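You operate a simulated robot arm through the tools that you are given. There is no shell and no other tool. Be economical: measure what you need, move in short steps, check, and stop when the job is done.

You run a simulated two-armed robot. Do the job below in one go: nothing can be reset, and whatever is moved stays where it is left.

JOB
Take the blue rag from the top of the right table and lay it out flat on the far end of the right table.
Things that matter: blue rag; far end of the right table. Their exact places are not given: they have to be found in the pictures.

Only the result counts: the job must be done as asked and must still hold three seconds after the hand-in. Knocking over, shifting, dropping, spilling or breaking anything else fails it.

ROBOT AND FRAMES
Two 7-joint arms with two-finger parallel grippers on one trunk, on a base that drives. Base frame: it is fixed to the floor where the robot stands at the start and does not move with it; the origin is under the middle of the robot, x ahead of it, y to its left, z up; the surface under the hand at the start is at about z = 880. Units: mm, degrees, N and s.
The left shoulder is at the start at [20, 170, 1153], the right one opposite. With the tool pointing down near the work surface each hand reaches from about 220 to 680 mm from the robot's upright axis, wherever it stands, measured 20 degrees to its own side. Places, roughly: far end of the right table [900, 700, 900]. Payload 3.8 kg a hand.
The TCP of each hand is the grasp point between the finger pads, 30 mm short of the fingertips. In the tool frame z runs along the fingers and y along their closing line. Largest opening 110 mm; finger width 20, thickness 10; the body of the gripper, 48 by 112 mm, starts 55 mm behind the TCP.
Orientation is that of the tool frame in the base frame, as a unit quaternion [w, x, y, z]. With the fingers straight down and closing along the base's y, the tool's x points along the base's -x, its y along +y and its z along -z.

CONTROLS
- The arms move only by the tool nudge_tool. It takes "left_plan", "right_plan" or both (then of equal length, played together; a hand with none holds still); each is one flat list of numbers, 7 for each row, row after row: the shift along the base's x, y, z in mm, then the turn, a rotation vector about the base's x, y, z in degrees, then the finger opening in mm, from 0 to 110. In form: [x, y, z, ax, ay, az, grip, x, y, z, ax, ay, az, grip, ...]. A call has 1 to 8 rows; each row is the pose to reach, as a shift and turn from the pose commanded when the call began. Rows are played at 5 a second. More than 50 mm and 8.6 degrees between two rows, or a gripper value outside its range, and nothing of the call is played. Where a pose cannot be reached the arm comes as near as it can. A force on the tool above 40 N (or 10 N above the force at the start of the call, whichever is more), or a blocked arm, ends the call early, and 0.2 s more pass. The fingers move at their own pace (about 72 mm/s each) and stop on an object; they squeeze with about 23 N. The grip force told is the motor's: it shows also when the fingers shut on nothing. Time passes only in rows, and 0.2 s behind the last, so rows that repeat a pose let the fingers close. It gives the time, the measured TCP pose, the force on the tool (base axes), the opening and the grip force at its end, in the units of the frame above (readings bear some noise), with the torque about the TCP (base axes, N m) and any sound that the robot's microphone picked up, and new pictures: "pictures" is both (left out), scene, wrist or none (wrist: the cameras of the hands that moved).
- Cameras (640 x 400 px; columns grow to the right, rows downward): "scene" is now at [96.5, 43.4, 1304.2]; the picture's right is [0.50, -0.87, 0.00], its down [-0.49, -0.29, -0.82] and it looks along [0.71, 0.41, -0.57] (base axes); focal length 255 px, centre (320, 200). "left" rides on the left gripper at [72, -17, -103] in its tool frame; the picture's right is [0.23, 0.97, 0.00], its down [-0.76, 0.18, -0.62] and it looks along [-0.61, 0.14, 0.78] (tool axes); focal length 222 px, centre (320, 200). "right" rides on the right gripper at [72, 17, -103] in its tool frame; the picture's right is [-0.23, 0.97, 0.00], its down [-0.76, -0.18, -0.62] and it looks along [-0.61, -0.14, 0.78] (tool axes); focal length 222 px, centre (320, 200).
- raise_lower(by): slides the trunk up (or, below 0, down) by that many mm; the arms and the scene camera ride with it, the base frame stays. It gives what a move gives, with no picture.
- steer(legs): drives the robot by 1 to 6 legs, each [ahead, turn to the left] in mm and degrees, along the robot's own axes; the way and the turn of a leg run together, so that a leg with both is an arc; at most 1500 mm and 180 degrees a leg. The arms and the cameras ride along, it lands a little off, and it stops where it bumps. It gives what a move gives, and a new picture of the scene camera.
- head_to(pan, tilt): turns the head with the scene camera to pan (to the left, within 80 degrees either way) and tilt (down, from -29 to 69), counted from straight ahead of the robot. It gives what a move gives, and a new picture of the scene camera.
- pixel_to_xyz(camera, pixels): there is no depth. For up to 12 entries [column, row, z] of the newest picture of that camera ("zoom" is the newest enlarged one), the place [x, y] in the base frame at which the ray of that pixel passes the height z, good to about 2 mm. It takes no simulated time.
- enlarge(camera, box): a new picture of the part [left, top, right, bottom] of that camera's present view, enlarged. It takes no simulated time.
- finish_job(): hands the job in; it is judged then, once.

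Go step by step. Measure first, check grasps and placings, and put right what went wrong. The budget is 80 turns and 260 pictures, counting those below and the enlarged ones. Unless the task says otherwise, let go and move clear before handing in, and close with one line.

The tools are called by a JSON object that holds its "op" and its "data". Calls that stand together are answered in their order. nudge_tool: Moves the arms, as the interface text tells. Its arguments: {"type":"object","properties":{"left_plan":{"type":"array"},"right_plan":{"type":"array"},"pictures":{"type":"string","enum":["both","scene","wrist","none"]}},"required":[]} The other tools are called the same way: raise_lower (by) slides the trunk up or down; steer (legs) drives the base; head_to (pan, tilt) turns the head that bears the scene camera; pixel_to_xyz (camera, pixels) gives the place at which the rays of pixels pass given heights; enlarge (camera, box) takes an enlarged picture of a part of a camera's view; finish_job () hands the job in.

At the start:

```text
time: 0.0
left_eef_pos: [310.0, 436.7, 1154.4]
left_ee_rot: [-0.001, 0.0, 1.0, 0.0]
left_contact_force: [-0.2, 0.2, 1.0]
left_torque: [-0.01, 0.02, 0.01]
left_opening: 110.2
left_gripper_force: 0.1
right_eef_pos: [353.2, 57.8, 1142.5]
right_ee_rot: [0.0, -0.001, 1.0, -0.001]
right_contact_force: [0.4, -0.4, 0.0]
right_torque: [-0.01, 0.02, 0.0]
right_opening: 109.9
right_gripper_force: 0.1
trunk travel left (down, up): [-250.0, 320.0]
robot x, y, heading: [-0.7, 3.7, 0.2]
head pan, tilt: [30.1, 34.8]
```

scene: 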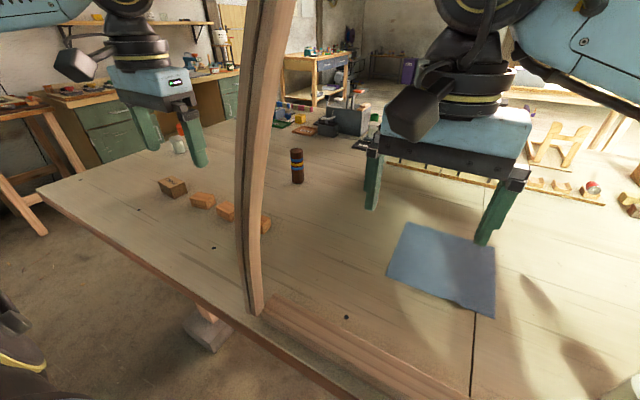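
right: 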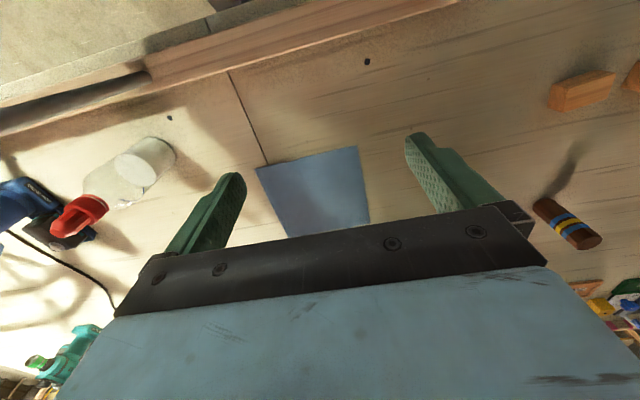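
left: 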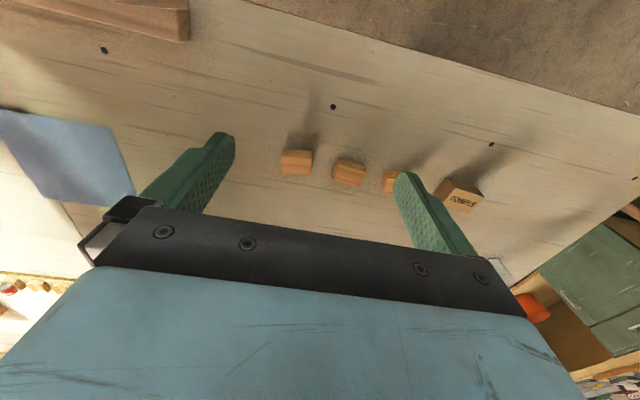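

The blue rag lies on the table around scene (445,265), and a post stands at column 255. I'll measure the rag's corners and the table's landmarks.

{"op": "pixel_to_xyz", "data": {"camera": "scene", "pixels": [[405, 223, 880], [495, 243, 880], [494, 317, 880], [387, 278, 880], [255, 312, 880], [298, 182, 880], [172, 193, 880], [203, 205, 880], [265, 225, 880], [40, 190, 880], [180, 150, 880], [330, 130, 880]]}}

{"op": "head_to", "data": {"pan": 50, "tilt": 30}}

{"op": "enlarge", "data": {"camera": "right", "box": [220, 120, 420, 245]}}

```text
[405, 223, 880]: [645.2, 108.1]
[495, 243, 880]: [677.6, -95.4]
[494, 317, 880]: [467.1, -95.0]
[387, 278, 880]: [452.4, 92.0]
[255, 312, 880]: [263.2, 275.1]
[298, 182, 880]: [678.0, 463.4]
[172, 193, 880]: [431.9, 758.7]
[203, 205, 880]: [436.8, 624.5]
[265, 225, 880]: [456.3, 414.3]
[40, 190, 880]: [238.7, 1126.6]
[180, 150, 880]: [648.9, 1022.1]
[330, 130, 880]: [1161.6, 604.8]
```

```text
time: 0.8
left_eef_pos: [308.8, 436.6, 1152.8]
left_ee_rot: [0.0, 0.001, 1.0, 0.001]
left_contact_force: [-0.8, 0.7, 0.1]
left_torque: [0.0, 0.0, 0.02]
left_opening: 110.1
left_gripper_force: 0.0
right_eef_pos: [352.1, 57.0, 1143.8]
right_ee_rot: [0.0, 0.001, 1.0, 0.0]
right_contact_force: [0.3, 0.0, -0.4]
right_torque: [-0.01, 0.02, 0.03]
right_opening: 109.9
right_gripper_force: 0.1
trunk travel left (down, up): [-250.0, 320.0]
robot x, y, heading: [1.5, 1.2, -0.2]
head pan, tilt: [50.0, 30.0]
```

scene: 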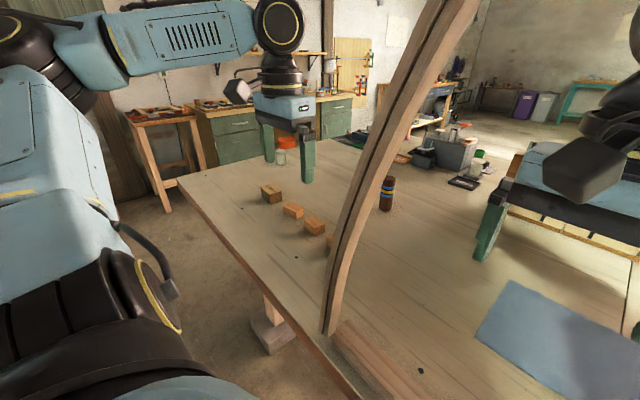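

```text
3.20 times, centred on (320, 182) of right
```

zoom: 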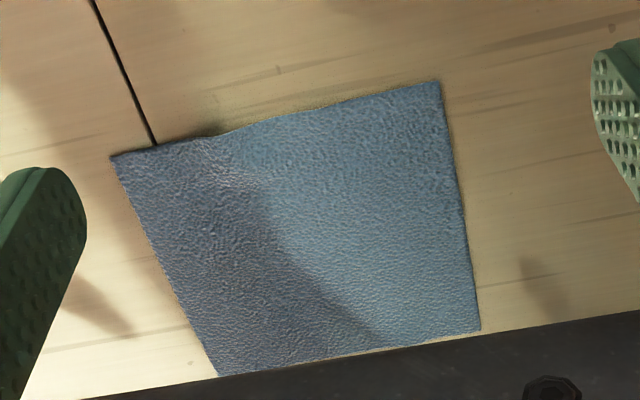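

The rag is roughly flat, 200 mm square, near (560,0). I'll look further toward the table's far end to see where it is and what's free.

{"op": "head_to", "data": {"pan": 38, "tilt": 8}}

{"op": "enlarge", "data": {"camera": "scene", "box": [220, 180, 480, 342]}}

{"op": "head_to", "data": {"pan": -15, "tilt": 30}}

```text
time: 1.7
left_eef_pos: [310.3, 435.2, 1153.4]
left_ee_rot: [0.0, 0.0, 1.0, 0.0]
left_contact_force: [-0.4, 0.3, 0.3]
left_torque: [0.03, -0.01, 0.01]
left_opening: 109.9
left_gripper_force: 0.1
right_eef_pos: [352.5, 57.7, 1142.7]
right_ee_rot: [0.0, 0.0, 1.0, 0.0]
right_contact_force: [-0.7, -1.0, 0.0]
right_torque: [0.0, 0.0, 0.0]
right_opening: 110.1
right_gripper_force: 0.1
trunk travel left (down, up): [-250.0, 320.0]
robot x, y, heading: [0.9, 0.0, 0.3]
head pan, tilt: [38.0, 8.0]
```

scene: 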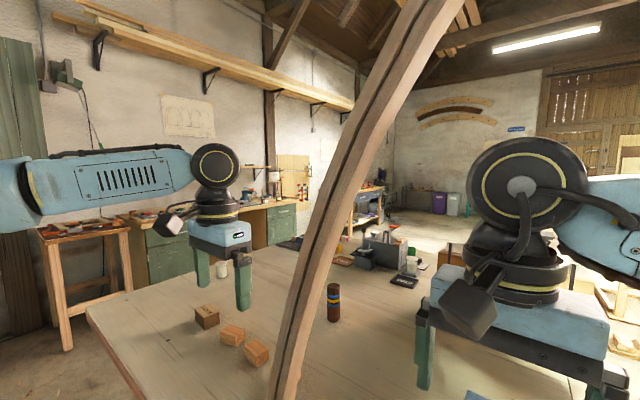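

```text
2.46 times, centred on (350, 261) of scene
```

zoom: 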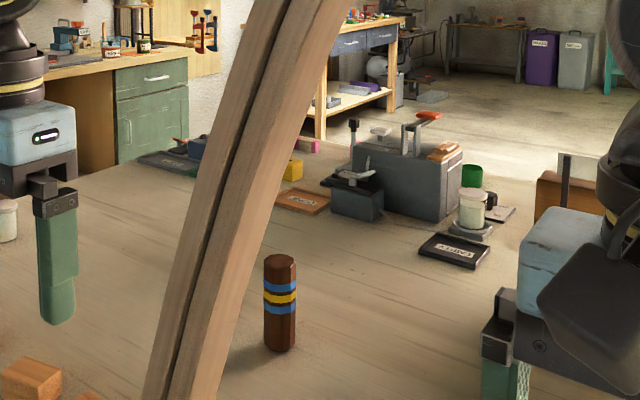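

```text
time: 2.9
left_eef_pos: [309.5, 435.8, 1153.9]
left_ee_rot: [-0.001, 0.0, 1.0, 0.0]
left_contact_force: [0.4, 0.2, 0.1]
left_torque: [0.01, 0.01, 0.03]
left_opening: 110.0
left_gripper_force: 0.1
right_eef_pos: [352.1, 57.2, 1142.6]
right_ee_rot: [0.0, 0.0, 1.0, 0.0]
right_contact_force: [-0.2, -0.3, 0.6]
right_torque: [0.02, -0.02, 0.03]
right_opening: 109.8
right_gripper_force: 0.0
trunk travel left (down, up): [-250.0, 320.0]
robot x, y, heading: [0.5, 0.2, 0.0]
head pan, tilt: [-15.0, 30.0]
```

scene: 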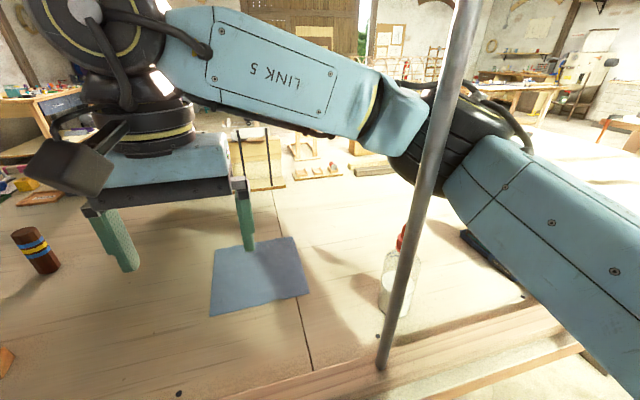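

A curved beam at left and a metal pole at right, (380,365), stand between the robot and the table. I'll look up and to the right to understand this frame before moving.

{"op": "pixel_to_xyz", "data": {"camera": "scene", "pixels": [[381, 366, 880], [410, 230, 1100], [425, 185, 1150], [465, 0, 1400], [395, 290, 880], [236, 400, 880], [305, 360, 880], [292, 237, 880], [213, 250, 880], [210, 315, 880], [308, 297, 880], [560, 310, 900]]}}

{"op": "head_to", "data": {"pan": 0, "tilt": -25}}

{"op": "head_to", "data": {"pan": -45, "tilt": 25}}

{"op": "head_to", "data": {"pan": -5, "tilt": 65}}

```text
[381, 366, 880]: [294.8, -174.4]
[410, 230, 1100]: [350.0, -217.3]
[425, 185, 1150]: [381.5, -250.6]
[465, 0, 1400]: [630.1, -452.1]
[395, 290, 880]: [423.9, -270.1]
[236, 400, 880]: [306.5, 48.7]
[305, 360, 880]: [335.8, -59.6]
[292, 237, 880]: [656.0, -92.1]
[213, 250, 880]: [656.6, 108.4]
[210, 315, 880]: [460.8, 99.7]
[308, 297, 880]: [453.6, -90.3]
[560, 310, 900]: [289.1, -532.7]
```

```text
time: 4.2
left_eef_pos: [310.0, 436.6, 1153.4]
left_ee_rot: [0.0, 0.0, 1.0, 0.0]
left_contact_force: [0.7, 0.4, -0.6]
left_torque: [-0.03, 0.03, -0.02]
left_opening: 109.8
left_gripper_force: 0.0
right_eef_pos: [352.3, 57.1, 1143.1]
right_ee_rot: [0.0, 0.0, 1.0, 0.0]
right_contact_force: [-0.1, -0.2, -0.2]
right_torque: [-0.03, 0.02, -0.02]
right_opening: 110.0
right_gripper_force: 0.1
trunk travel left (down, up): [-250.0, 320.0]
robot x, y, heading: [0.8, 4.6, 0.2]
head pan, tilt: [0.0, -25.0]
```

scene: 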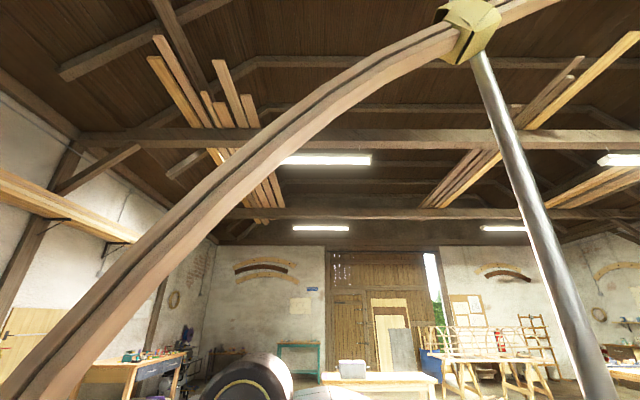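

```text
time: 5.3
left_eef_pos: [310.7, 435.1, 1153.3]
left_ee_rot: [0.001, 0.0, 1.0, 0.0]
left_contact_force: [0.1, -0.3, 0.4]
left_torque: [0.0, -0.01, -0.01]
left_opening: 109.7
left_gripper_force: 0.0
right_eef_pos: [352.2, 58.0, 1142.5]
right_ee_rot: [0.0, 0.0, 1.0, 0.0]
right_contact_force: [-0.7, -0.7, 0.7]
right_torque: [0.01, 0.02, -0.02]
right_opening: 109.9
right_gripper_force: 0.1
trunk travel left (down, up): [-250.0, 320.0]
robot x, y, heading: [0.2, 4.8, -0.1]
head pan, tilt: [-45.0, 25.0]
```

scene: 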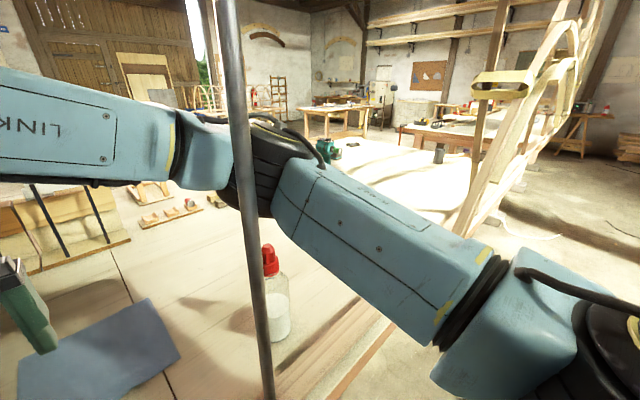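

```text
time: 6.4
left_eef_pos: [309.3, 436.5, 1154.2]
left_ee_rot: [0.0, 0.0, 1.0, 0.0]
left_contact_force: [0.5, 0.6, 0.4]
left_torque: [-0.02, -0.02, 0.01]
left_opening: 110.0
left_gripper_force: 0.1
right_eef_pos: [352.5, 57.5, 1142.4]
right_ee_rot: [0.001, 0.0, 1.0, 0.0]
right_contact_force: [-0.9, -0.3, -0.3]
right_torque: [0.0, -0.04, -0.04]
right_opening: 109.8
right_gripper_force: 0.1
trunk travel left (down, up): [-250.0, 320.0]
robot x, y, heading: [-1.6, -2.6, -0.0]
head pan, tilt: [-5.0, 65.0]
```

scene: 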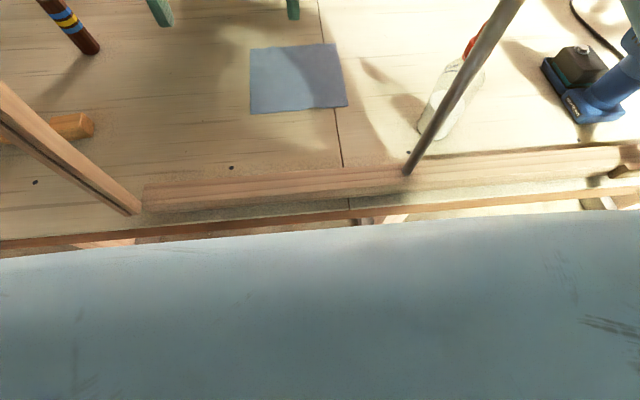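

The pole at (295,-174) is taped to the arch, and the right arm already passes around its right side, with a bottle near (424,-270) beneath the forearm. I'll measure the bottle, the pole and the table edge from this view.

{"op": "pixel_to_xyz", "data": {"camera": "scene", "pixels": [[437, 137, 880], [475, 42, 1000], [475, 42, 1050], [475, 42, 1100], [408, 172, 880], [508, 5, 1200], [137, 212, 880], [0, 243, 880], [640, 185, 880], [342, 165, 880], [88, 50, 880], [90, 125, 880]]}}

{"op": "head_to", "data": {"pan": -20, "tilt": 40}}

```text
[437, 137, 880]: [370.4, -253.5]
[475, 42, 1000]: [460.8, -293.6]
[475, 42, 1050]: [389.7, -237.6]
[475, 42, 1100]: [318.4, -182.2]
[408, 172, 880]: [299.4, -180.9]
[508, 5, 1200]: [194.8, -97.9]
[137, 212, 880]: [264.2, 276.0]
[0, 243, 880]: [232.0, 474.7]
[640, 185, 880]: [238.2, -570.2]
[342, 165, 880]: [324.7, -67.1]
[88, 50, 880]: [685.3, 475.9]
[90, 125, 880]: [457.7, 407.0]
```

```text
time: 7.3
left_eef_pos: [308.9, 435.2, 1153.8]
left_ee_rot: [-0.001, 0.0, 1.0, 0.0]
left_contact_force: [0.0, -0.1, 1.0]
left_torque: [-0.04, 0.0, 0.02]
left_opening: 110.0
left_gripper_force: 0.1
right_eef_pos: [351.5, 57.7, 1143.1]
right_ee_rot: [-0.001, -0.001, 1.0, 0.0]
right_contact_force: [0.0, 0.5, -0.5]
right_torque: [-0.04, -0.01, 0.01]
right_opening: 110.0
right_gripper_force: 0.0
trunk travel left (down, up): [-250.0, 320.0]
robot x, y, heading: [1.7, -1.3, 0.1]
head pan, tilt: [-20.0, 40.0]
```

scene: 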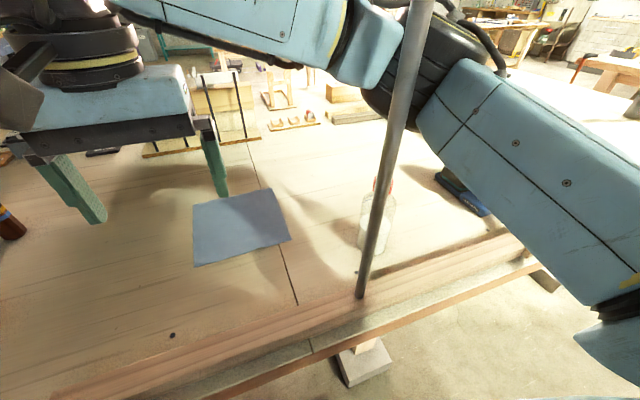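

I'll check where the elbow (430,80) sits.

{"op": "pixel_to_xyz", "data": {"camera": "scene", "pixels": [[430, 85, 1100], [430, 85, 1150], [430, 85, 1180], [360, 40, 1150], [360, 40, 1200], [100, 20, 1250], [100, 20, 1200], [510, 142, 1150], [510, 142, 1200], [383, 180, 1045], [383, 240, 880]]}}

{"op": "head_to", "data": {"pan": -20, "tilt": 10}}

```text
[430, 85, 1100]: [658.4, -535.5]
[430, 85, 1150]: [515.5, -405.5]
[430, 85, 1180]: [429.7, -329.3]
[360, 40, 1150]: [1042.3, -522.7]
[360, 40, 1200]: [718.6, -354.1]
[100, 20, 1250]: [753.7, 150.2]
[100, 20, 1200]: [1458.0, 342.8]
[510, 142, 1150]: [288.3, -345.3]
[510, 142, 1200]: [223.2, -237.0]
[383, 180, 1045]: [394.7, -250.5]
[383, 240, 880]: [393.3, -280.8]
```

```text
time: 8.2
left_eef_pos: [308.9, 435.8, 1153.7]
left_ee_rot: [0.0, 0.0, 1.0, 0.0]
left_contact_force: [0.3, -0.1, 0.0]
left_torque: [-0.02, 0.02, 0.03]
left_opening: 110.0
left_gripper_force: 0.1
right_eef_pos: [352.0, 58.0, 1142.7]
right_ee_rot: [0.0, 0.0, 1.0, 0.0]
right_contact_force: [0.8, 0.7, -0.1]
right_torque: [0.01, -0.01, -0.01]
right_opening: 109.8
right_gripper_force: 0.0
trunk travel left (down, up): [-250.0, 320.0]
robot x, y, heading: [-3.1, 1.8, -0.2]
head pan, tilt: [-20.0, 10.0]
```

scene: 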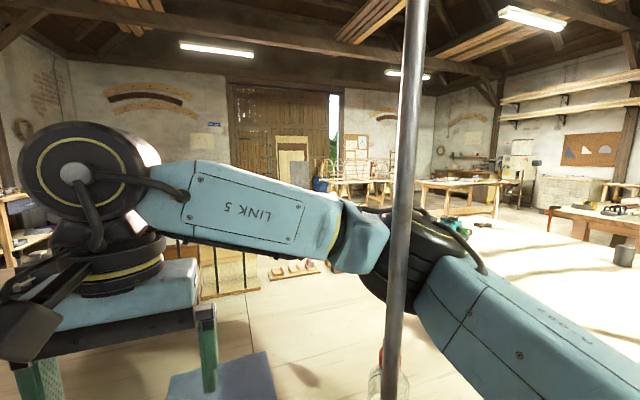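

The right forearm wraps past the pole, so I'll first swing the hand right and forward about the shoulder, clear of the pole, and then retract it. The first half comes now.

{"op": "nudge_tool", "data": {"right_plan": [26, -38, 5, 0, 0, -6, 110, 48, -74, 10, 0, 0, -12, 110, 67, -114, 15, 0, 0, -18, 110, 82, -155, 20, 0, 0, -24, 110], "pictures": "scene"}}

```text
time: 9.2
left_eef_pos: [310.4, 435.0, 1154.8]
left_ee_rot: [0.0, 0.0, 1.0, 0.001]
left_contact_force: [0.1, 1.0, 0.1]
left_torque: [0.01, -0.03, 0.03]
left_opening: 110.0
left_gripper_force: 0.0
right_eef_pos: [434.6, -96.0, 1162.9]
right_ee_rot: [0.0, 0.21, 0.978, 0.001]
right_contact_force: [-0.4, 0.2, 0.6]
right_torque: [0.0, 0.03, -0.01]
right_opening: 109.9
right_gripper_force: 0.1
trunk travel left (down, up): [-250.0, 320.0]
robot x, y, heading: [-1.9, 0.9, -0.2]
head pan, tilt: [-20.0, 10.0]
```

scene: 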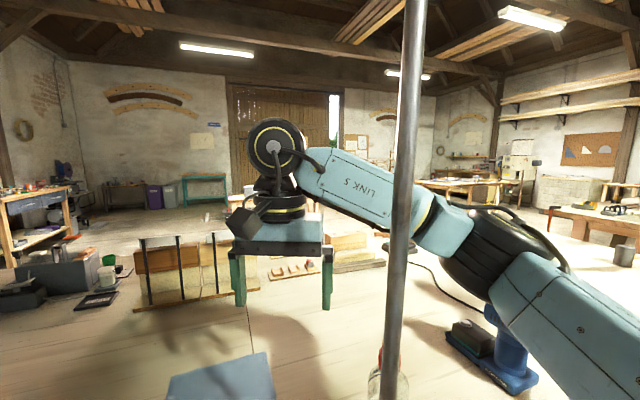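

It swung cleanly with no contact; the hand is nearly past the pole. I'll carry on round it.

{"op": "nudge_tool", "data": {"right_plan": [13, -43, 3, 0, 0, -5, 110, 20, -88, 6, 0, 0, -10, 110, 18, -134, 10, 0, 0, -15, 110, 9, -178, 15, 0, 0, -20, 110, -4, -222, 20, 0, 0, -25, 110], "pictures": "scene"}}

```text
time: 10.4
left_eef_pos: [308.9, 435.4, 1155.7]
left_ee_rot: [0.0, 0.0, 1.0, 0.001]
left_contact_force: [0.6, 0.6, 0.1]
left_torque: [0.01, -0.01, -0.02]
left_opening: 110.1
left_gripper_force: 0.0
right_eef_pos: [427.7, -321.0, 1181.3]
right_ee_rot: [0.0, 0.415, 0.91, 0.001]
right_contact_force: [-0.3, -0.5, -0.6]
right_torque: [0.04, -0.04, 0.04]
right_opening: 109.8
right_gripper_force: 0.1
trunk travel left (down, up): [-250.0, 320.0]
robot x, y, heading: [1.9, -1.4, 0.0]
head pan, tilt: [-20.0, 10.0]
```

scene: 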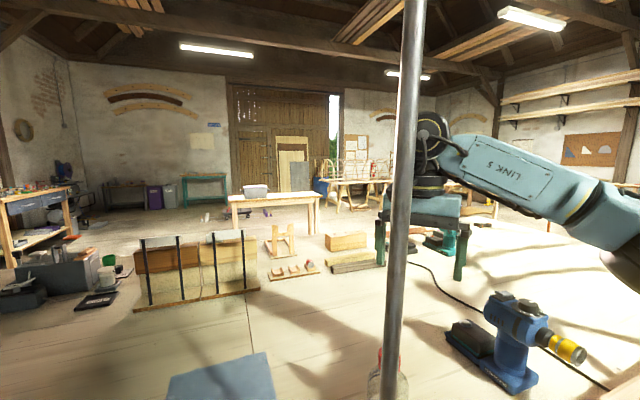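

The hand is now right of the pole at (428,-321), clear of it. Before backing out I'll look to the sides for free floor.

{"op": "head_to", "data": {"pan": 80, "tilt": 25}}

{"op": "head_to", "data": {"pan": -80, "tilt": 25}}

```text
time: 12.2
left_eef_pos: [310.1, 435.2, 1153.5]
left_ee_rot: [-0.001, 0.0, 1.0, 0.0]
left_contact_force: [-0.5, 0.1, 0.2]
left_torque: [-0.02, -0.01, 0.02]
left_opening: 110.2
left_gripper_force: 0.1
right_eef_pos: [429.8, -319.7, 1181.6]
right_ee_rot: [0.0, 0.415, 0.91, 0.0]
right_contact_force: [-0.4, 0.1, -0.4]
right_torque: [-0.01, -0.01, 0.02]
right_opening: 109.9
right_gripper_force: 0.1
trunk travel left (down, up): [-250.0, 320.0]
robot x, y, heading: [-0.1, -3.9, -0.0]
head pan, tilt: [80.0, 25.0]
```

scene: 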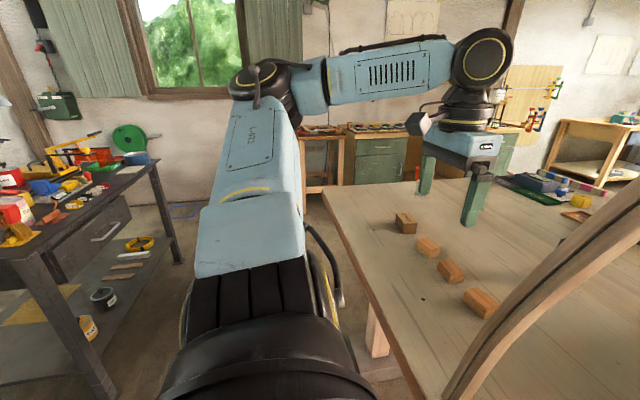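

```text
time: 14.7
left_eef_pos: [308.8, 435.6, 1154.2]
left_ee_rot: [0.0, 0.001, 1.0, 0.001]
left_contact_force: [0.2, 0.4, 0.3]
left_torque: [0.03, -0.02, 0.0]
left_opening: 110.1
left_gripper_force: 0.1
right_eef_pos: [430.2, -319.0, 1180.6]
right_ee_rot: [0.0, 0.414, 0.91, 0.0]
right_contact_force: [-0.4, 0.9, 0.1]
right_torque: [0.03, -0.02, 0.0]
right_opening: 110.1
right_gripper_force: 0.0
trunk travel left (down, up): [-250.0, 320.0]
robot x, y, heading: [0.7, -1.4, 0.1]
head pan, tilt: [-80.0, 25.0]
```

scene: 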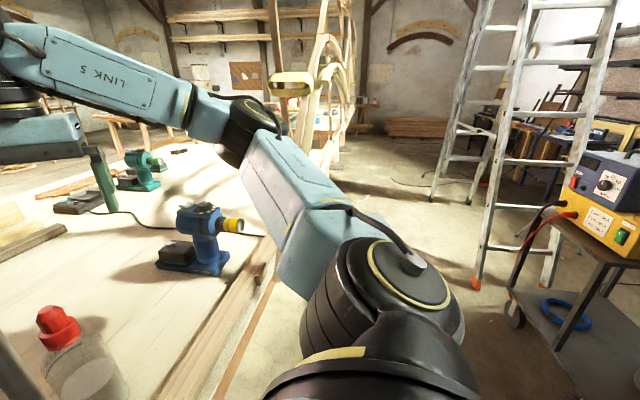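

There's a side bench to the left rear and a cart to the right rear. I'll measure the bench and the gaps.

{"op": "head_to", "data": {"pan": 80, "tilt": 35}}

```text
time: 17.1
left_eef_pos: [309.5, 436.3, 1153.6]
left_ee_rot: [0.0, 0.0, 1.0, -0.001]
left_contact_force: [0.5, 0.4, -0.2]
left_torque: [-0.01, -0.04, 0.0]
left_opening: 109.9
left_gripper_force: 0.0
right_eef_pos: [428.7, -318.2, 1181.3]
right_ee_rot: [0.0, 0.414, 0.91, -0.001]
right_contact_force: [-0.2, 0.0, 0.0]
right_torque: [-0.01, 0.0, 0.03]
right_opening: 110.1
right_gripper_force: 0.1
trunk travel left (down, up): [-250.0, 320.0]
robot x, y, heading: [-0.6, 2.0, -0.1]
head pan, tilt: [80.0, 35.0]
```

scene: 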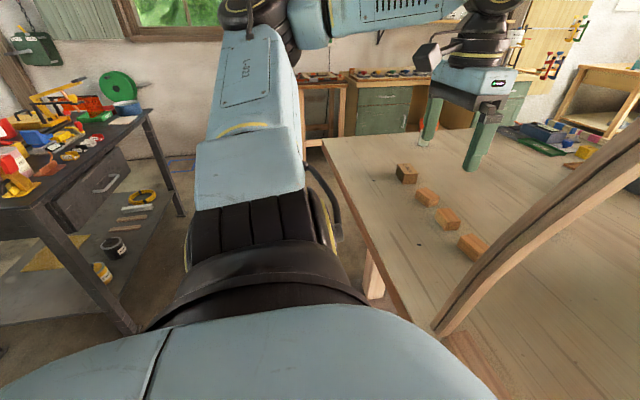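

{"op": "pixel_to_xyz", "data": {"camera": "scene", "pixels": [[148, 112, 850], [148, 112, 950], [25, 205, 850], [25, 205, 950], [183, 215, 0], [130, 333, 0], [323, 140, 880], [520, 128, 880], [305, 145, 0], [335, 135, 0], [405, 130, 0], [165, 157, 0]]}}

```text
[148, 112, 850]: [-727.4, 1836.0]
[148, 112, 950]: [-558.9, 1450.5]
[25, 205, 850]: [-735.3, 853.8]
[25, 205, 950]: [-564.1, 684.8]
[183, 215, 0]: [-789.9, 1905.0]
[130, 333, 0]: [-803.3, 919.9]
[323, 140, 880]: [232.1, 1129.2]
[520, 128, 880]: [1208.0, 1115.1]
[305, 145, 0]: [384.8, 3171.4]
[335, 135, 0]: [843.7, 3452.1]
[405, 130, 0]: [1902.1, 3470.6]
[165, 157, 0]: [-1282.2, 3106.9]
```

The table spans x≈232–1208 up to y≈1120, and the bench starts at x≈-740. The frame opening (y −174 to about 190) is best entered from a robot position further left with the right arm pointing in. I'll back straight out first.

{"op": "steer", "data": {"legs": [[-420, 0]]}}

{"op": "head_to", "data": {"pan": 15, "tilt": 30}}

```text
time: 19.7
left_eef_pos: [-108.2, 436.4, 1155.0]
left_ee_rot: [0.0, -0.002, 1.0, 0.0]
left_contact_force: [0.7, 0.1, -0.3]
left_torque: [-0.01, -0.06, 0.03]
left_opening: 110.2
left_gripper_force: 0.1
right_eef_pos: [13.1, -319.1, 1181.3]
right_ee_rot: [0.001, 0.414, 0.91, -0.001]
right_contact_force: [0.4, -0.8, 0.5]
right_torque: [-0.02, -0.02, -0.01]
right_opening: 109.9
right_gripper_force: 0.0
trunk travel left (down, up): [-250.0, 320.0]
robot x, y, heading: [-415.9, 1.7, 0.2]
head pan, tilt: [80.0, 35.0]
```

scene: 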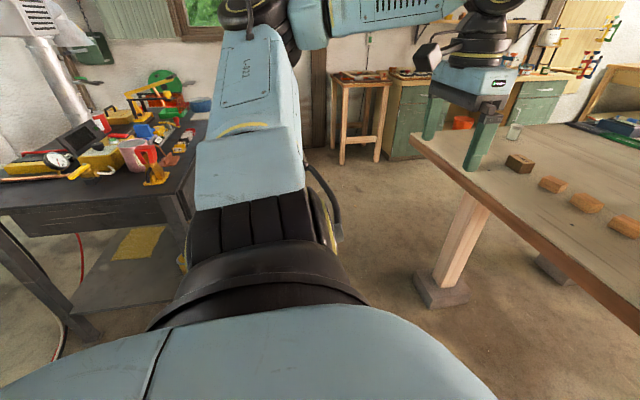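

```text
time: 21.1
left_eef_pos: [-108.3, 436.7, 1153.5]
left_ee_rot: [0.0, -0.002, 1.0, 0.0]
left_contact_force: [0.4, -0.3, 0.2]
left_torque: [-0.04, -0.03, -0.03]
left_opening: 110.1
left_gripper_force: 0.1
right_eef_pos: [13.9, -319.0, 1181.1]
right_ee_rot: [0.0, 0.414, 0.91, 0.0]
right_contact_force: [0.5, 0.3, 0.3]
right_torque: [-0.03, 0.02, 0.02]
right_opening: 110.1
right_gripper_force: 0.1
trunk travel left (down, up): [-250.0, 320.0]
robot x, y, heading: [-414.6, -2.3, 0.3]
head pan, tilt: [15.0, 30.0]
```

scene: 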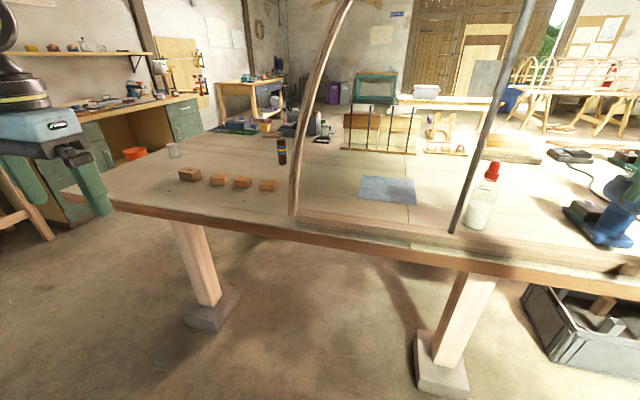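

Now I have a clear view: foot pads at (210,310) and (440,375), beam foot (293,215), pole foot (452,232). I'll measure the pads, frame profile and the far end.

{"op": "pixel_to_xyz", "data": {"camera": "scene", "pixels": [[185, 322, 0], [220, 330, 0], [415, 385, 0], [468, 395, 0], [293, 215, 880], [452, 232, 880], [300, 140, 1050], [300, 140, 1080], [310, 90, 1170], [310, 90, 1200], [328, 40, 1290], [328, 40, 1320]]}}

{"op": "pixel_to_xyz", "data": {"camera": "scene", "pixels": [[315, 90, 1200], [348, 0, 1380], [348, 0, 1420], [282, 163, 880], [252, 130, 880], [320, 142, 880], [230, 127, 880], [200, 132, 880], [415, 155, 880], [345, 150, 880], [172, 155, 880], [120, 175, 880]]}}

{"op": "enlarge", "data": {"camera": "scene", "box": [150, 100, 450, 287]}}

```text
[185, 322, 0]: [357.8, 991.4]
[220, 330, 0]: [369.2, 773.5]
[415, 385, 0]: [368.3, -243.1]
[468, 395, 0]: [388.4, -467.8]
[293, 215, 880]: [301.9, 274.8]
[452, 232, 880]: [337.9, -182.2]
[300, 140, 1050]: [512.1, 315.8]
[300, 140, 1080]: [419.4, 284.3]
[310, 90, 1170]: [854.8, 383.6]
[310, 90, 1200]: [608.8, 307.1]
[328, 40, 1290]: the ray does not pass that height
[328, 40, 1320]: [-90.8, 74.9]
```

```text
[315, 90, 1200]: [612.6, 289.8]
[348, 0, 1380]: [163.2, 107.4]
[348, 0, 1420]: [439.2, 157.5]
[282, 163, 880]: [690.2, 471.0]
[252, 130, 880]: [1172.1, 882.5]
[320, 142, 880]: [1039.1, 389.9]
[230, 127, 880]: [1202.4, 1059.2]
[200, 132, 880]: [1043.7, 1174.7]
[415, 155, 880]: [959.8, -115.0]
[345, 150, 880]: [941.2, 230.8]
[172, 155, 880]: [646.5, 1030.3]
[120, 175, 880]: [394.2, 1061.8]
```

```text
2.13 times, centred on (300, 194) of scene
```

zoom: 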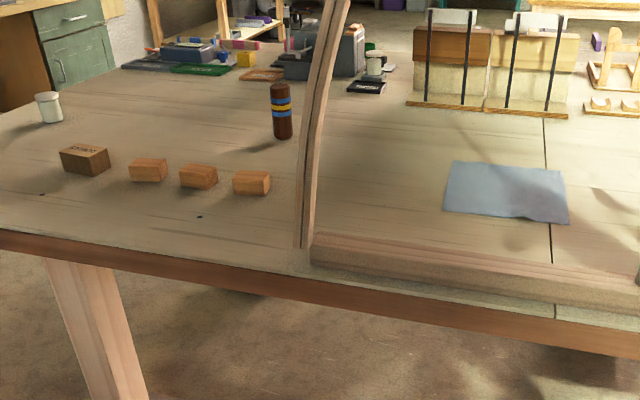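

Leg pads are at y≈770–990 and −240…−470, so the base can stand at y≈330. The area near (900,700) is free. I'll turn right, reverse 330 mm (moving +y), and turn back, which keeps the left arm away from the bench.

{"op": "steer", "data": {"legs": [[0, -90], [-330, 0], [0, 90]]}}

```text
time: 30.9
left_eef_pos: [-144.5, 788.8, 1154.6]
left_ee_rot: [0.0, -0.03, 1.0, 0.0]
left_contact_force: [0.8, 0.0, 0.2]
left_torque: [0.0, 0.01, -0.01]
left_opening: 110.0
left_gripper_force: 0.1
right_eef_pos: [21.0, 40.3, 1181.2]
right_ee_rot: [0.0, 0.388, 0.922, 0.0]
right_contact_force: [-0.4, 0.0, -0.3]
right_torque: [-0.02, 0.01, -0.02]
right_opening: 109.8
right_gripper_force: 0.1
trunk travel left (down, up): [-250.0, 320.0]
robot x, y, heading: [-427.9, 334.0, 3.2]
head pan, tilt: [15.0, 30.0]
```

scene: 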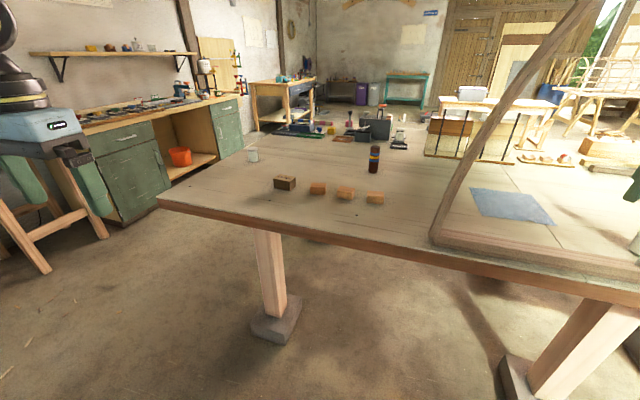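

The robot landed at heading 3.2°, so I'll correct that. Then I'll prepare the right hand in front of the table: fingers closing along x, lower, extended, in line with the frame opening.

{"op": "steer", "data": {"legs": [[0, -3.2]]}}

{"op": "nudge_tool", "data": {"right_plan": [8, 0, -30, 0, 0, -7, 110, 16, 0, -60, 0, 0, -14, 110, 25, 0, -90, 0, 0, -21, 110, 35, 0, -120, 0, 0, -28, 110, 45, 0, -150, 0, 0, -35, 110, 55, 0, -180, 0, 0, -42, 110, 65, 0, -190, 0, 0, -45, 110], "pictures": "both"}}

```text
time: 31.7
left_eef_pos: [-120.3, 771.1, 1154.7]
left_ee_rot: [0.0, -0.003, 1.0, 0.001]
left_contact_force: [-0.3, 0.2, 0.1]
left_torque: [0.02, 0.03, 0.04]
left_opening: 110.1
left_gripper_force: 0.0
right_eef_pos: [4.5, 16.5, 1180.4]
right_ee_rot: [0.0, 0.413, 0.911, 0.0]
right_contact_force: [-0.4, -0.2, -0.4]
right_torque: [0.05, 0.0, 0.02]
right_opening: 110.0
right_gripper_force: 0.1
trunk travel left (down, up): [-250.0, 320.0]
robot x, y, heading: [-427.4, 333.1, 0.1]
head pan, tilt: [15.0, 30.0]
```

scene: 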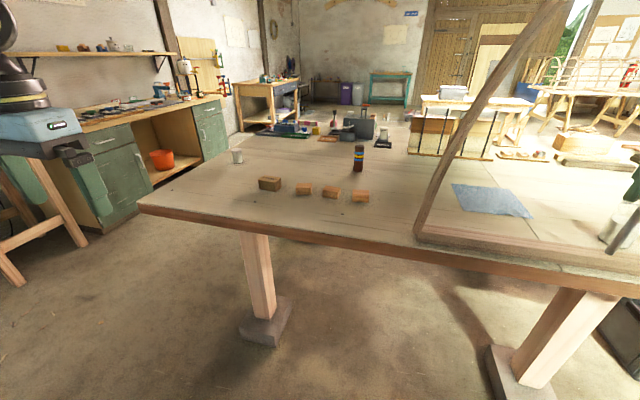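

```text
time: 33.3
left_eef_pos: [-118.8, 770.9, 1153.9]
left_ee_rot: [0.0, -0.003, 1.0, -0.001]
left_contact_force: [-0.8, 0.5, 0.3]
left_torque: [0.02, 0.02, -0.01]
left_opening: 110.3
left_gripper_force: 0.1
right_eef_pos: [68.9, 17.4, 991.7]
right_ee_rot: [0.001, 0.73, 0.683, 0.001]
right_contact_force: [-0.5, -0.4, 0.4]
right_torque: [-0.03, -0.01, 0.01]
right_opening: 110.1
right_gripper_force: 0.1
trunk travel left (down, up): [-250.0, 320.0]
robot x, y, heading: [-422.8, 333.0, 0.3]
head pan, tilt: [15.0, 30.0]
```

scene: 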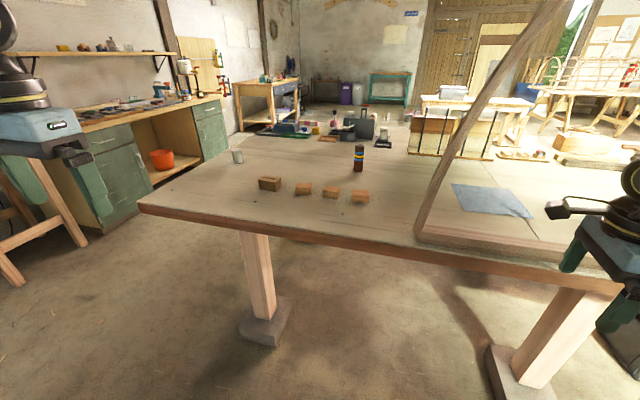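
right: 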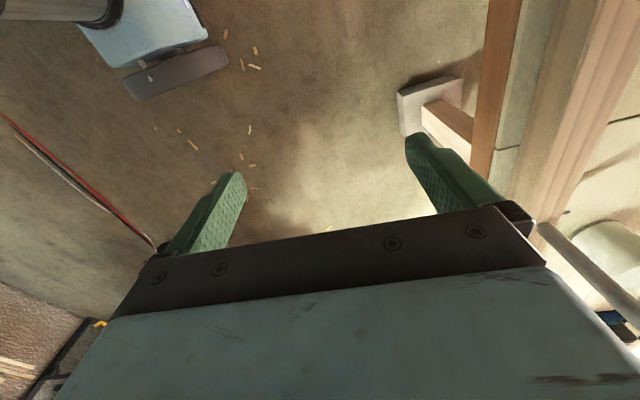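

The hand is at (69,17,992), ahead of the opening. I'll look at the arm relative to the pole before driving in.

{"op": "head_to", "data": {"pan": -35, "tilt": 30}}

```text
time: 34.5
left_eef_pos: [-119.0, 769.7, 1153.8]
left_ee_rot: [0.0, -0.004, 1.0, 0.0]
left_contact_force: [0.7, -0.4, -0.3]
left_torque: [-0.04, 0.01, -0.02]
left_opening: 109.9
left_gripper_force: 0.0
right_eef_pos: [69.5, 15.7, 991.5]
right_ee_rot: [0.0, 0.73, 0.683, -0.001]
right_contact_force: [0.0, 0.2, 0.4]
right_torque: [0.01, 0.03, 0.0]
right_opening: 109.9
right_gripper_force: 0.0
trunk travel left (down, up): [-250.0, 320.0]
robot x, y, heading: [-429.1, 331.6, 0.4]
head pan, tilt: [-35.0, 30.0]
```

scene: 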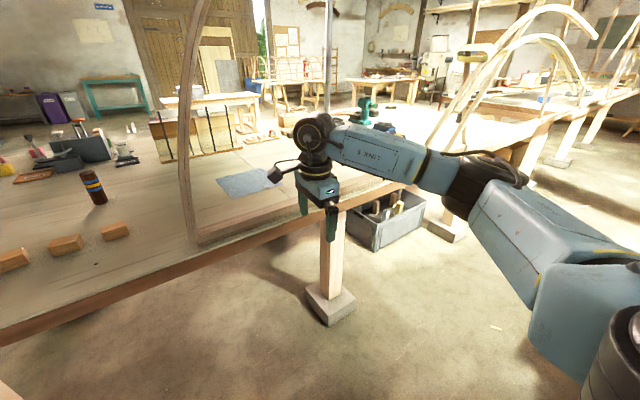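

I'll check the elbow's position (480,185) against the pole.

{"op": "pixel_to_xyz", "data": {"camera": "scene", "pixels": [[480, 185, 1120], [480, 185, 1150], [480, 185, 1180], [400, 165, 1150], [400, 165, 1180], [318, 135, 1200], [318, 140, 1180], [545, 240, 1150]]}}

```text
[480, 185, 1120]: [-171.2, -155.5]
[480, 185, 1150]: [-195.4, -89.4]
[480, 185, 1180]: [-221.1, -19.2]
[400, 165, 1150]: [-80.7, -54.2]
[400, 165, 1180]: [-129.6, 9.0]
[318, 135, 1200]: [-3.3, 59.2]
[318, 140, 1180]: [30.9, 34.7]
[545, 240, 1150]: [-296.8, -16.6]
```

The elbow would come close to the pole as configured, so I'll extend the arm 75 mm further ahead, which straightens it, and stop the base further back. Then I'll recheck.

{"op": "nudge_tool", "data": {"right_plan": [25, 0, 0, 0, 0, 0, 110, 50, 0, 0, 0, 0, 0, 110, 75, 0, 0, 0, 0, 0, 110], "pictures": "scene"}}

{"op": "steer", "data": {"legs": [[150, 0]]}}

```text
time: 35.3
left_eef_pos: [-119.0, 771.3, 1154.3]
left_ee_rot: [0.0, -0.002, 1.0, 0.0]
left_contact_force: [-0.2, 0.0, -0.3]
left_torque: [-0.02, 0.0, -0.01]
left_opening: 110.0
left_gripper_force: 0.1
right_eef_pos: [145.9, 15.9, 988.6]
right_ee_rot: [0.0, 0.729, 0.684, 0.0]
right_contact_force: [0.1, 0.4, -0.3]
right_torque: [0.03, 0.04, 0.0]
right_opening: 110.1
right_gripper_force: 0.1
trunk travel left (down, up): [-250.0, 320.0]
robot x, y, heading: [-422.8, 335.0, 0.3]
head pan, tilt: [-35.0, 30.0]
```

scene: 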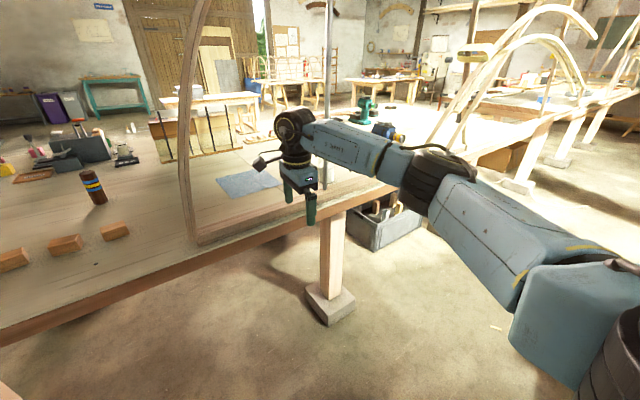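

```text
time: 36.7
left_eef_pos: [30.3, 771.5, 1154.3]
left_ee_rot: [0.0, -0.002, 1.0, -0.001]
left_contact_force: [1.1, 0.7, 0.3]
left_torque: [-0.01, 0.03, 0.0]
left_opening: 109.9
left_gripper_force: 0.1
right_eef_pos: [295.3, 16.3, 989.3]
right_ee_rot: [0.0, 0.73, 0.684, 0.0]
right_contact_force: [0.3, 0.3, 0.6]
right_torque: [0.01, 0.01, 0.0]
right_opening: 110.1
right_gripper_force: 0.1
trunk travel left (down, up): [-250.0, 320.0]
robot x, y, heading: [-273.5, 332.8, 0.2]
head pan, tilt: [-35.0, 30.0]
```

scene: 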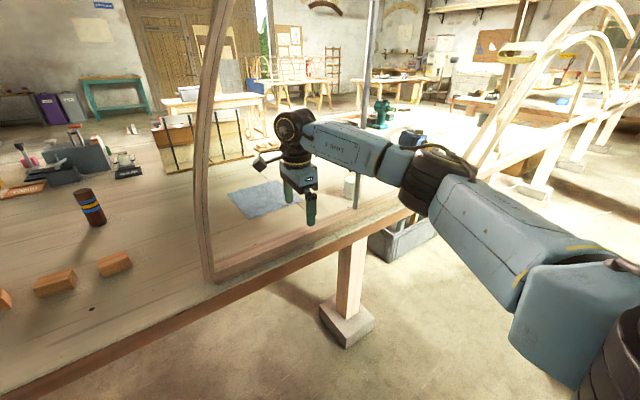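

The hand is passing between beam and pole; the forearm still shows in front of the pole. I'll advance 90 mm and look again.

{"op": "steer", "data": {"legs": [[90, 0]]}}

{"op": "enlarge", "data": {"camera": "scene", "box": [180, 60, 480, 247]}}

{"op": "pixel_to_xyz", "data": {"camera": "scene", "pixels": [[420, 180, 1130], [420, 180, 1150], [390, 160, 1150], [340, 145, 1150]]}}

```text
time: 37.8
left_eef_pos: [120.1, 774.0, 1153.7]
left_ee_rot: [0.0, -0.003, 1.0, -0.001]
left_contact_force: [0.3, -0.5, -0.6]
left_torque: [0.01, 0.01, 0.0]
left_opening: 109.9
left_gripper_force: 0.0
right_eef_pos: [385.6, 18.8, 988.7]
right_ee_rot: [0.0, 0.73, 0.684, 0.0]
right_contact_force: [-0.2, 0.2, -1.5]
right_torque: [0.04, 0.01, -0.02]
right_opening: 110.0
right_gripper_force: 0.0
trunk travel left (down, up): [-250.0, 320.0]
robot x, y, heading: [-191.1, 333.4, 0.3]
head pan, tilt: [-35.0, 30.0]
```

scene: 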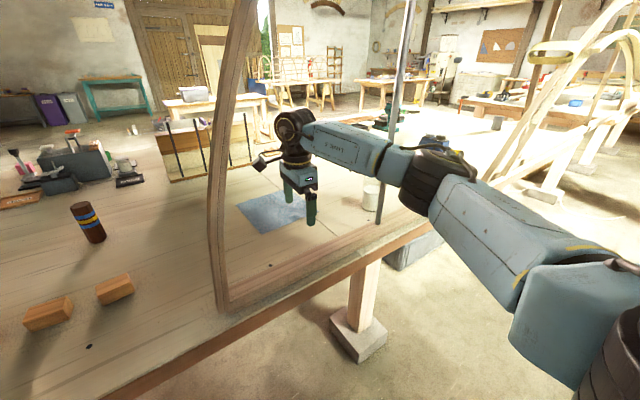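

```text
2.13 times, centred on (330, 154) of scene
```

zoom: 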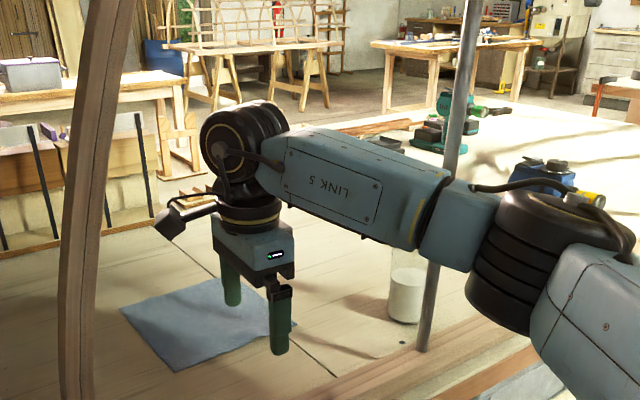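

```text
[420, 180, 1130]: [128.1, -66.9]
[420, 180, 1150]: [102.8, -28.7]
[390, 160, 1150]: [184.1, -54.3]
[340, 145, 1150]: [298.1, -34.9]
```

The elbow is at about (115,-50), well away from the pole. I'll advance 88 mm to bring the hand over the rag's near edge.

{"op": "steer", "data": {"legs": [[88, 0]]}}

{"op": "nudge_tool", "data": {"right_plan": [0, 0, -10, 0, 0, 0, 60, 0, 0, -25, 0, 0, 0, 60], "pictures": "both"}}

```text
time: 38.9
left_eef_pos: [206.2, 774.6, 1154.9]
left_ee_rot: [0.001, -0.003, 1.0, 0.001]
left_contact_force: [0.5, 0.2, -0.1]
left_torque: [0.0, -0.01, 0.02]
left_opening: 109.8
left_gripper_force: 0.0
right_eef_pos: [472.9, 18.8, 988.7]
right_ee_rot: [0.0, 0.73, 0.683, 0.0]
right_contact_force: [-0.7, 0.6, -0.9]
right_torque: [0.01, 0.03, 0.03]
right_opening: 109.9
right_gripper_force: 0.0
trunk travel left (down, up): [-250.0, 320.0]
robot x, y, heading: [-100.3, 334.0, 0.5]
head pan, tilt: [-35.0, 30.0]
```

scene: 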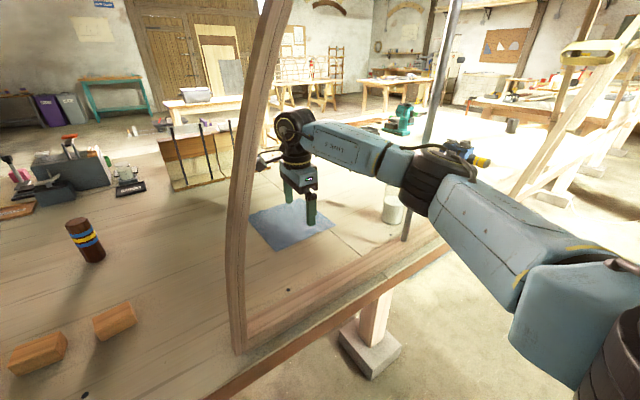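

```text
time: 39.5
left_eef_pos: [206.8, 773.9, 1153.9]
left_ee_rot: [0.001, -0.003, 1.0, 0.001]
left_contact_force: [-0.2, 0.3, -0.3]
left_torque: [0.02, -0.02, 0.01]
left_opening: 109.8
left_gripper_force: 0.1
right_eef_pos: [472.5, 19.3, 965.0]
right_ee_rot: [0.0, 0.729, 0.684, 0.0]
right_contact_force: [0.9, -0.2, -0.5]
right_torque: [0.01, 0.0, -0.01]
right_opening: 59.8
right_gripper_force: 0.1
trunk travel left (down, up): [-250.0, 320.0]
robot x, y, heading: [-101.3, 334.3, 0.1]
head pan, tilt: [-35.0, 30.0]
```

scene: 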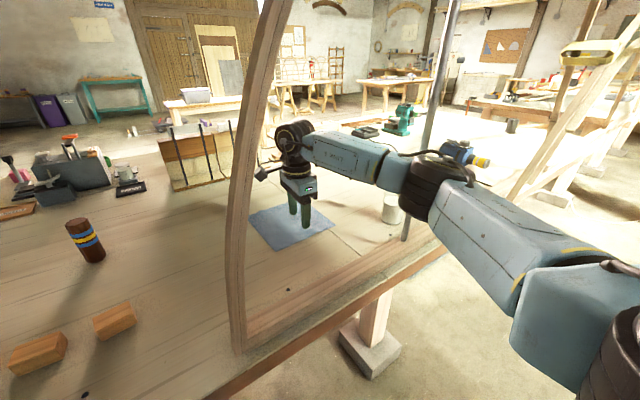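
right: 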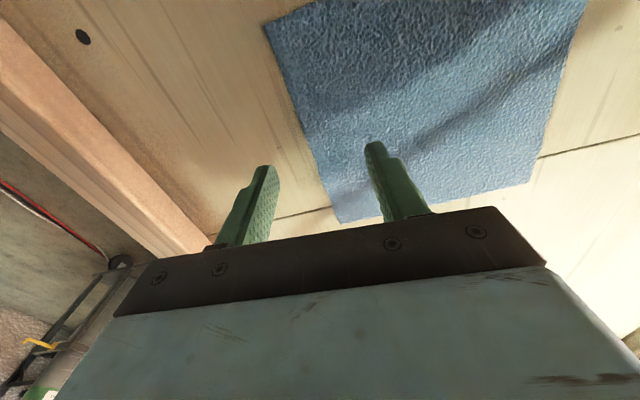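

The fingers straddle the rag's near edge. I'll shift 8 mm inward, open to 50 and lower towards the cloth.

{"op": "nudge_tool", "data": {"right_plan": [4, 0, -20, 0, 0, 0, 50, 8, 0, -40, 0, 0, 0, 50, 8, 0, -50, 0, 0, 0, 50, 8, 0, -54, 0, 0, 0, 50], "pictures": "wrist"}}

```text
time: 40.5
left_eef_pos: [205.3, 773.3, 1155.2]
left_ee_rot: [0.001, -0.003, 1.0, 0.0]
left_contact_force: [0.2, 0.1, -0.1]
left_torque: [0.02, 0.04, 0.07]
left_opening: 110.0
left_gripper_force: 0.1
right_eef_pos: [479.8, 19.7, 910.5]
right_ee_rot: [0.002, 0.729, 0.684, 0.002]
right_contact_force: [0.5, -2.5, 7.1]
right_torque: [-0.06, -0.21, -0.05]
right_opening: 50.3
right_gripper_force: 0.0
trunk travel left (down, up): [-250.0, 320.0]
robot x, y, heading: [-101.3, 337.8, 0.3]
head pan, tilt: [-35.0, 30.0]
```

right: 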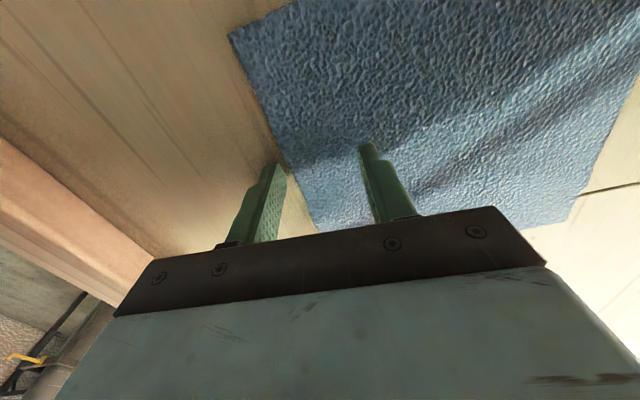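

The tips touch the table (7 N). Now I'll close the fingers and hold.

{"op": "nudge_tool", "data": {"right_plan": [0, 0, 0, 0, 0, 0, 25, 0, 0, 0, 0, 0, 0, 0, 0, 0, 0, 0, 0, 0, 0, 0, 0, 0, 0, 0, 0, 0, 0, 0, 30, 0, 0, 0, 0], "pictures": "both"}}

```text
time: 41.7
left_eef_pos: [204.9, 774.1, 1153.6]
left_ee_rot: [0.001, -0.003, 1.0, 0.0]
left_contact_force: [0.0, 0.2, 1.1]
left_torque: [-0.01, 0.04, 0.02]
left_opening: 109.9
left_gripper_force: 0.0
right_eef_pos: [477.8, 20.1, 941.2]
right_ee_rot: [-0.002, 0.729, 0.684, -0.001]
right_contact_force: [-0.5, -0.4, 0.3]
right_torque: [-0.01, -0.03, 0.01]
right_opening: 1.7
right_gripper_force: 23.2
trunk travel left (down, up): [-250.0, 320.0]
robot x, y, heading: [-100.8, 337.4, 0.5]
head pan, tilt: [-35.0, 30.0]
```

scene: 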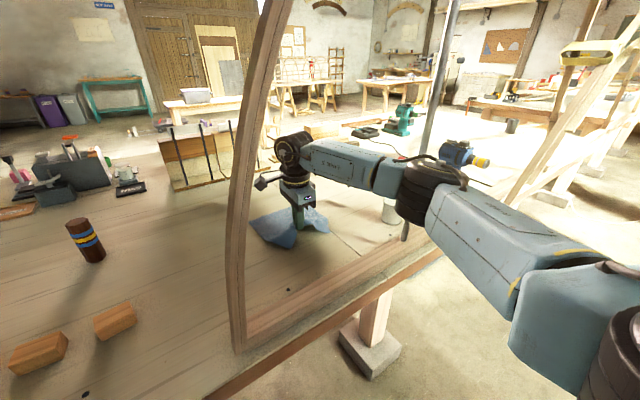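
right: 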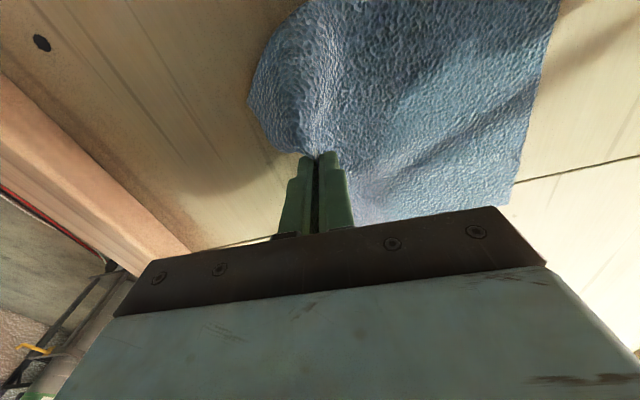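

The rag is gripped and lifting. I'll raise it to about z 1030, and then back straight out through the opening.

{"op": "nudge_tool", "data": {"right_plan": [0, 0, 30, 0, 0, 0, 0, 0, 0, 60, 0, 0, 0, 0, 0, 0, 90, 0, 0, 0, 0], "pictures": "both"}}

```text
time: 42.5
left_eef_pos: [205.4, 772.8, 1154.1]
left_ee_rot: [0.001, -0.004, 1.0, 0.0]
left_contact_force: [-0.2, -0.1, 0.5]
left_torque: [-0.01, -0.01, -0.04]
left_opening: 110.0
left_gripper_force: 0.0
right_eef_pos: [479.7, 18.6, 1030.0]
right_ee_rot: [-0.001, 0.729, 0.684, 0.0]
right_contact_force: [0.5, 0.1, 0.8]
right_torque: [0.0, 0.02, 0.0]
right_opening: 2.2
right_gripper_force: 23.1
trunk travel left (down, up): [-250.0, 320.0]
robot x, y, heading: [-97.2, 333.6, 0.2]
head pan, tilt: [-35.0, 30.0]
```

scene: 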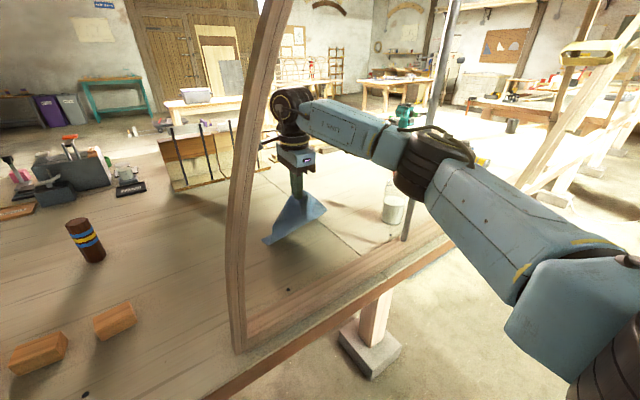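
right: 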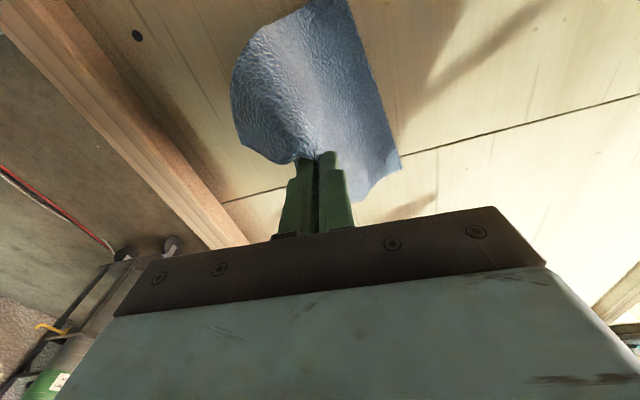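

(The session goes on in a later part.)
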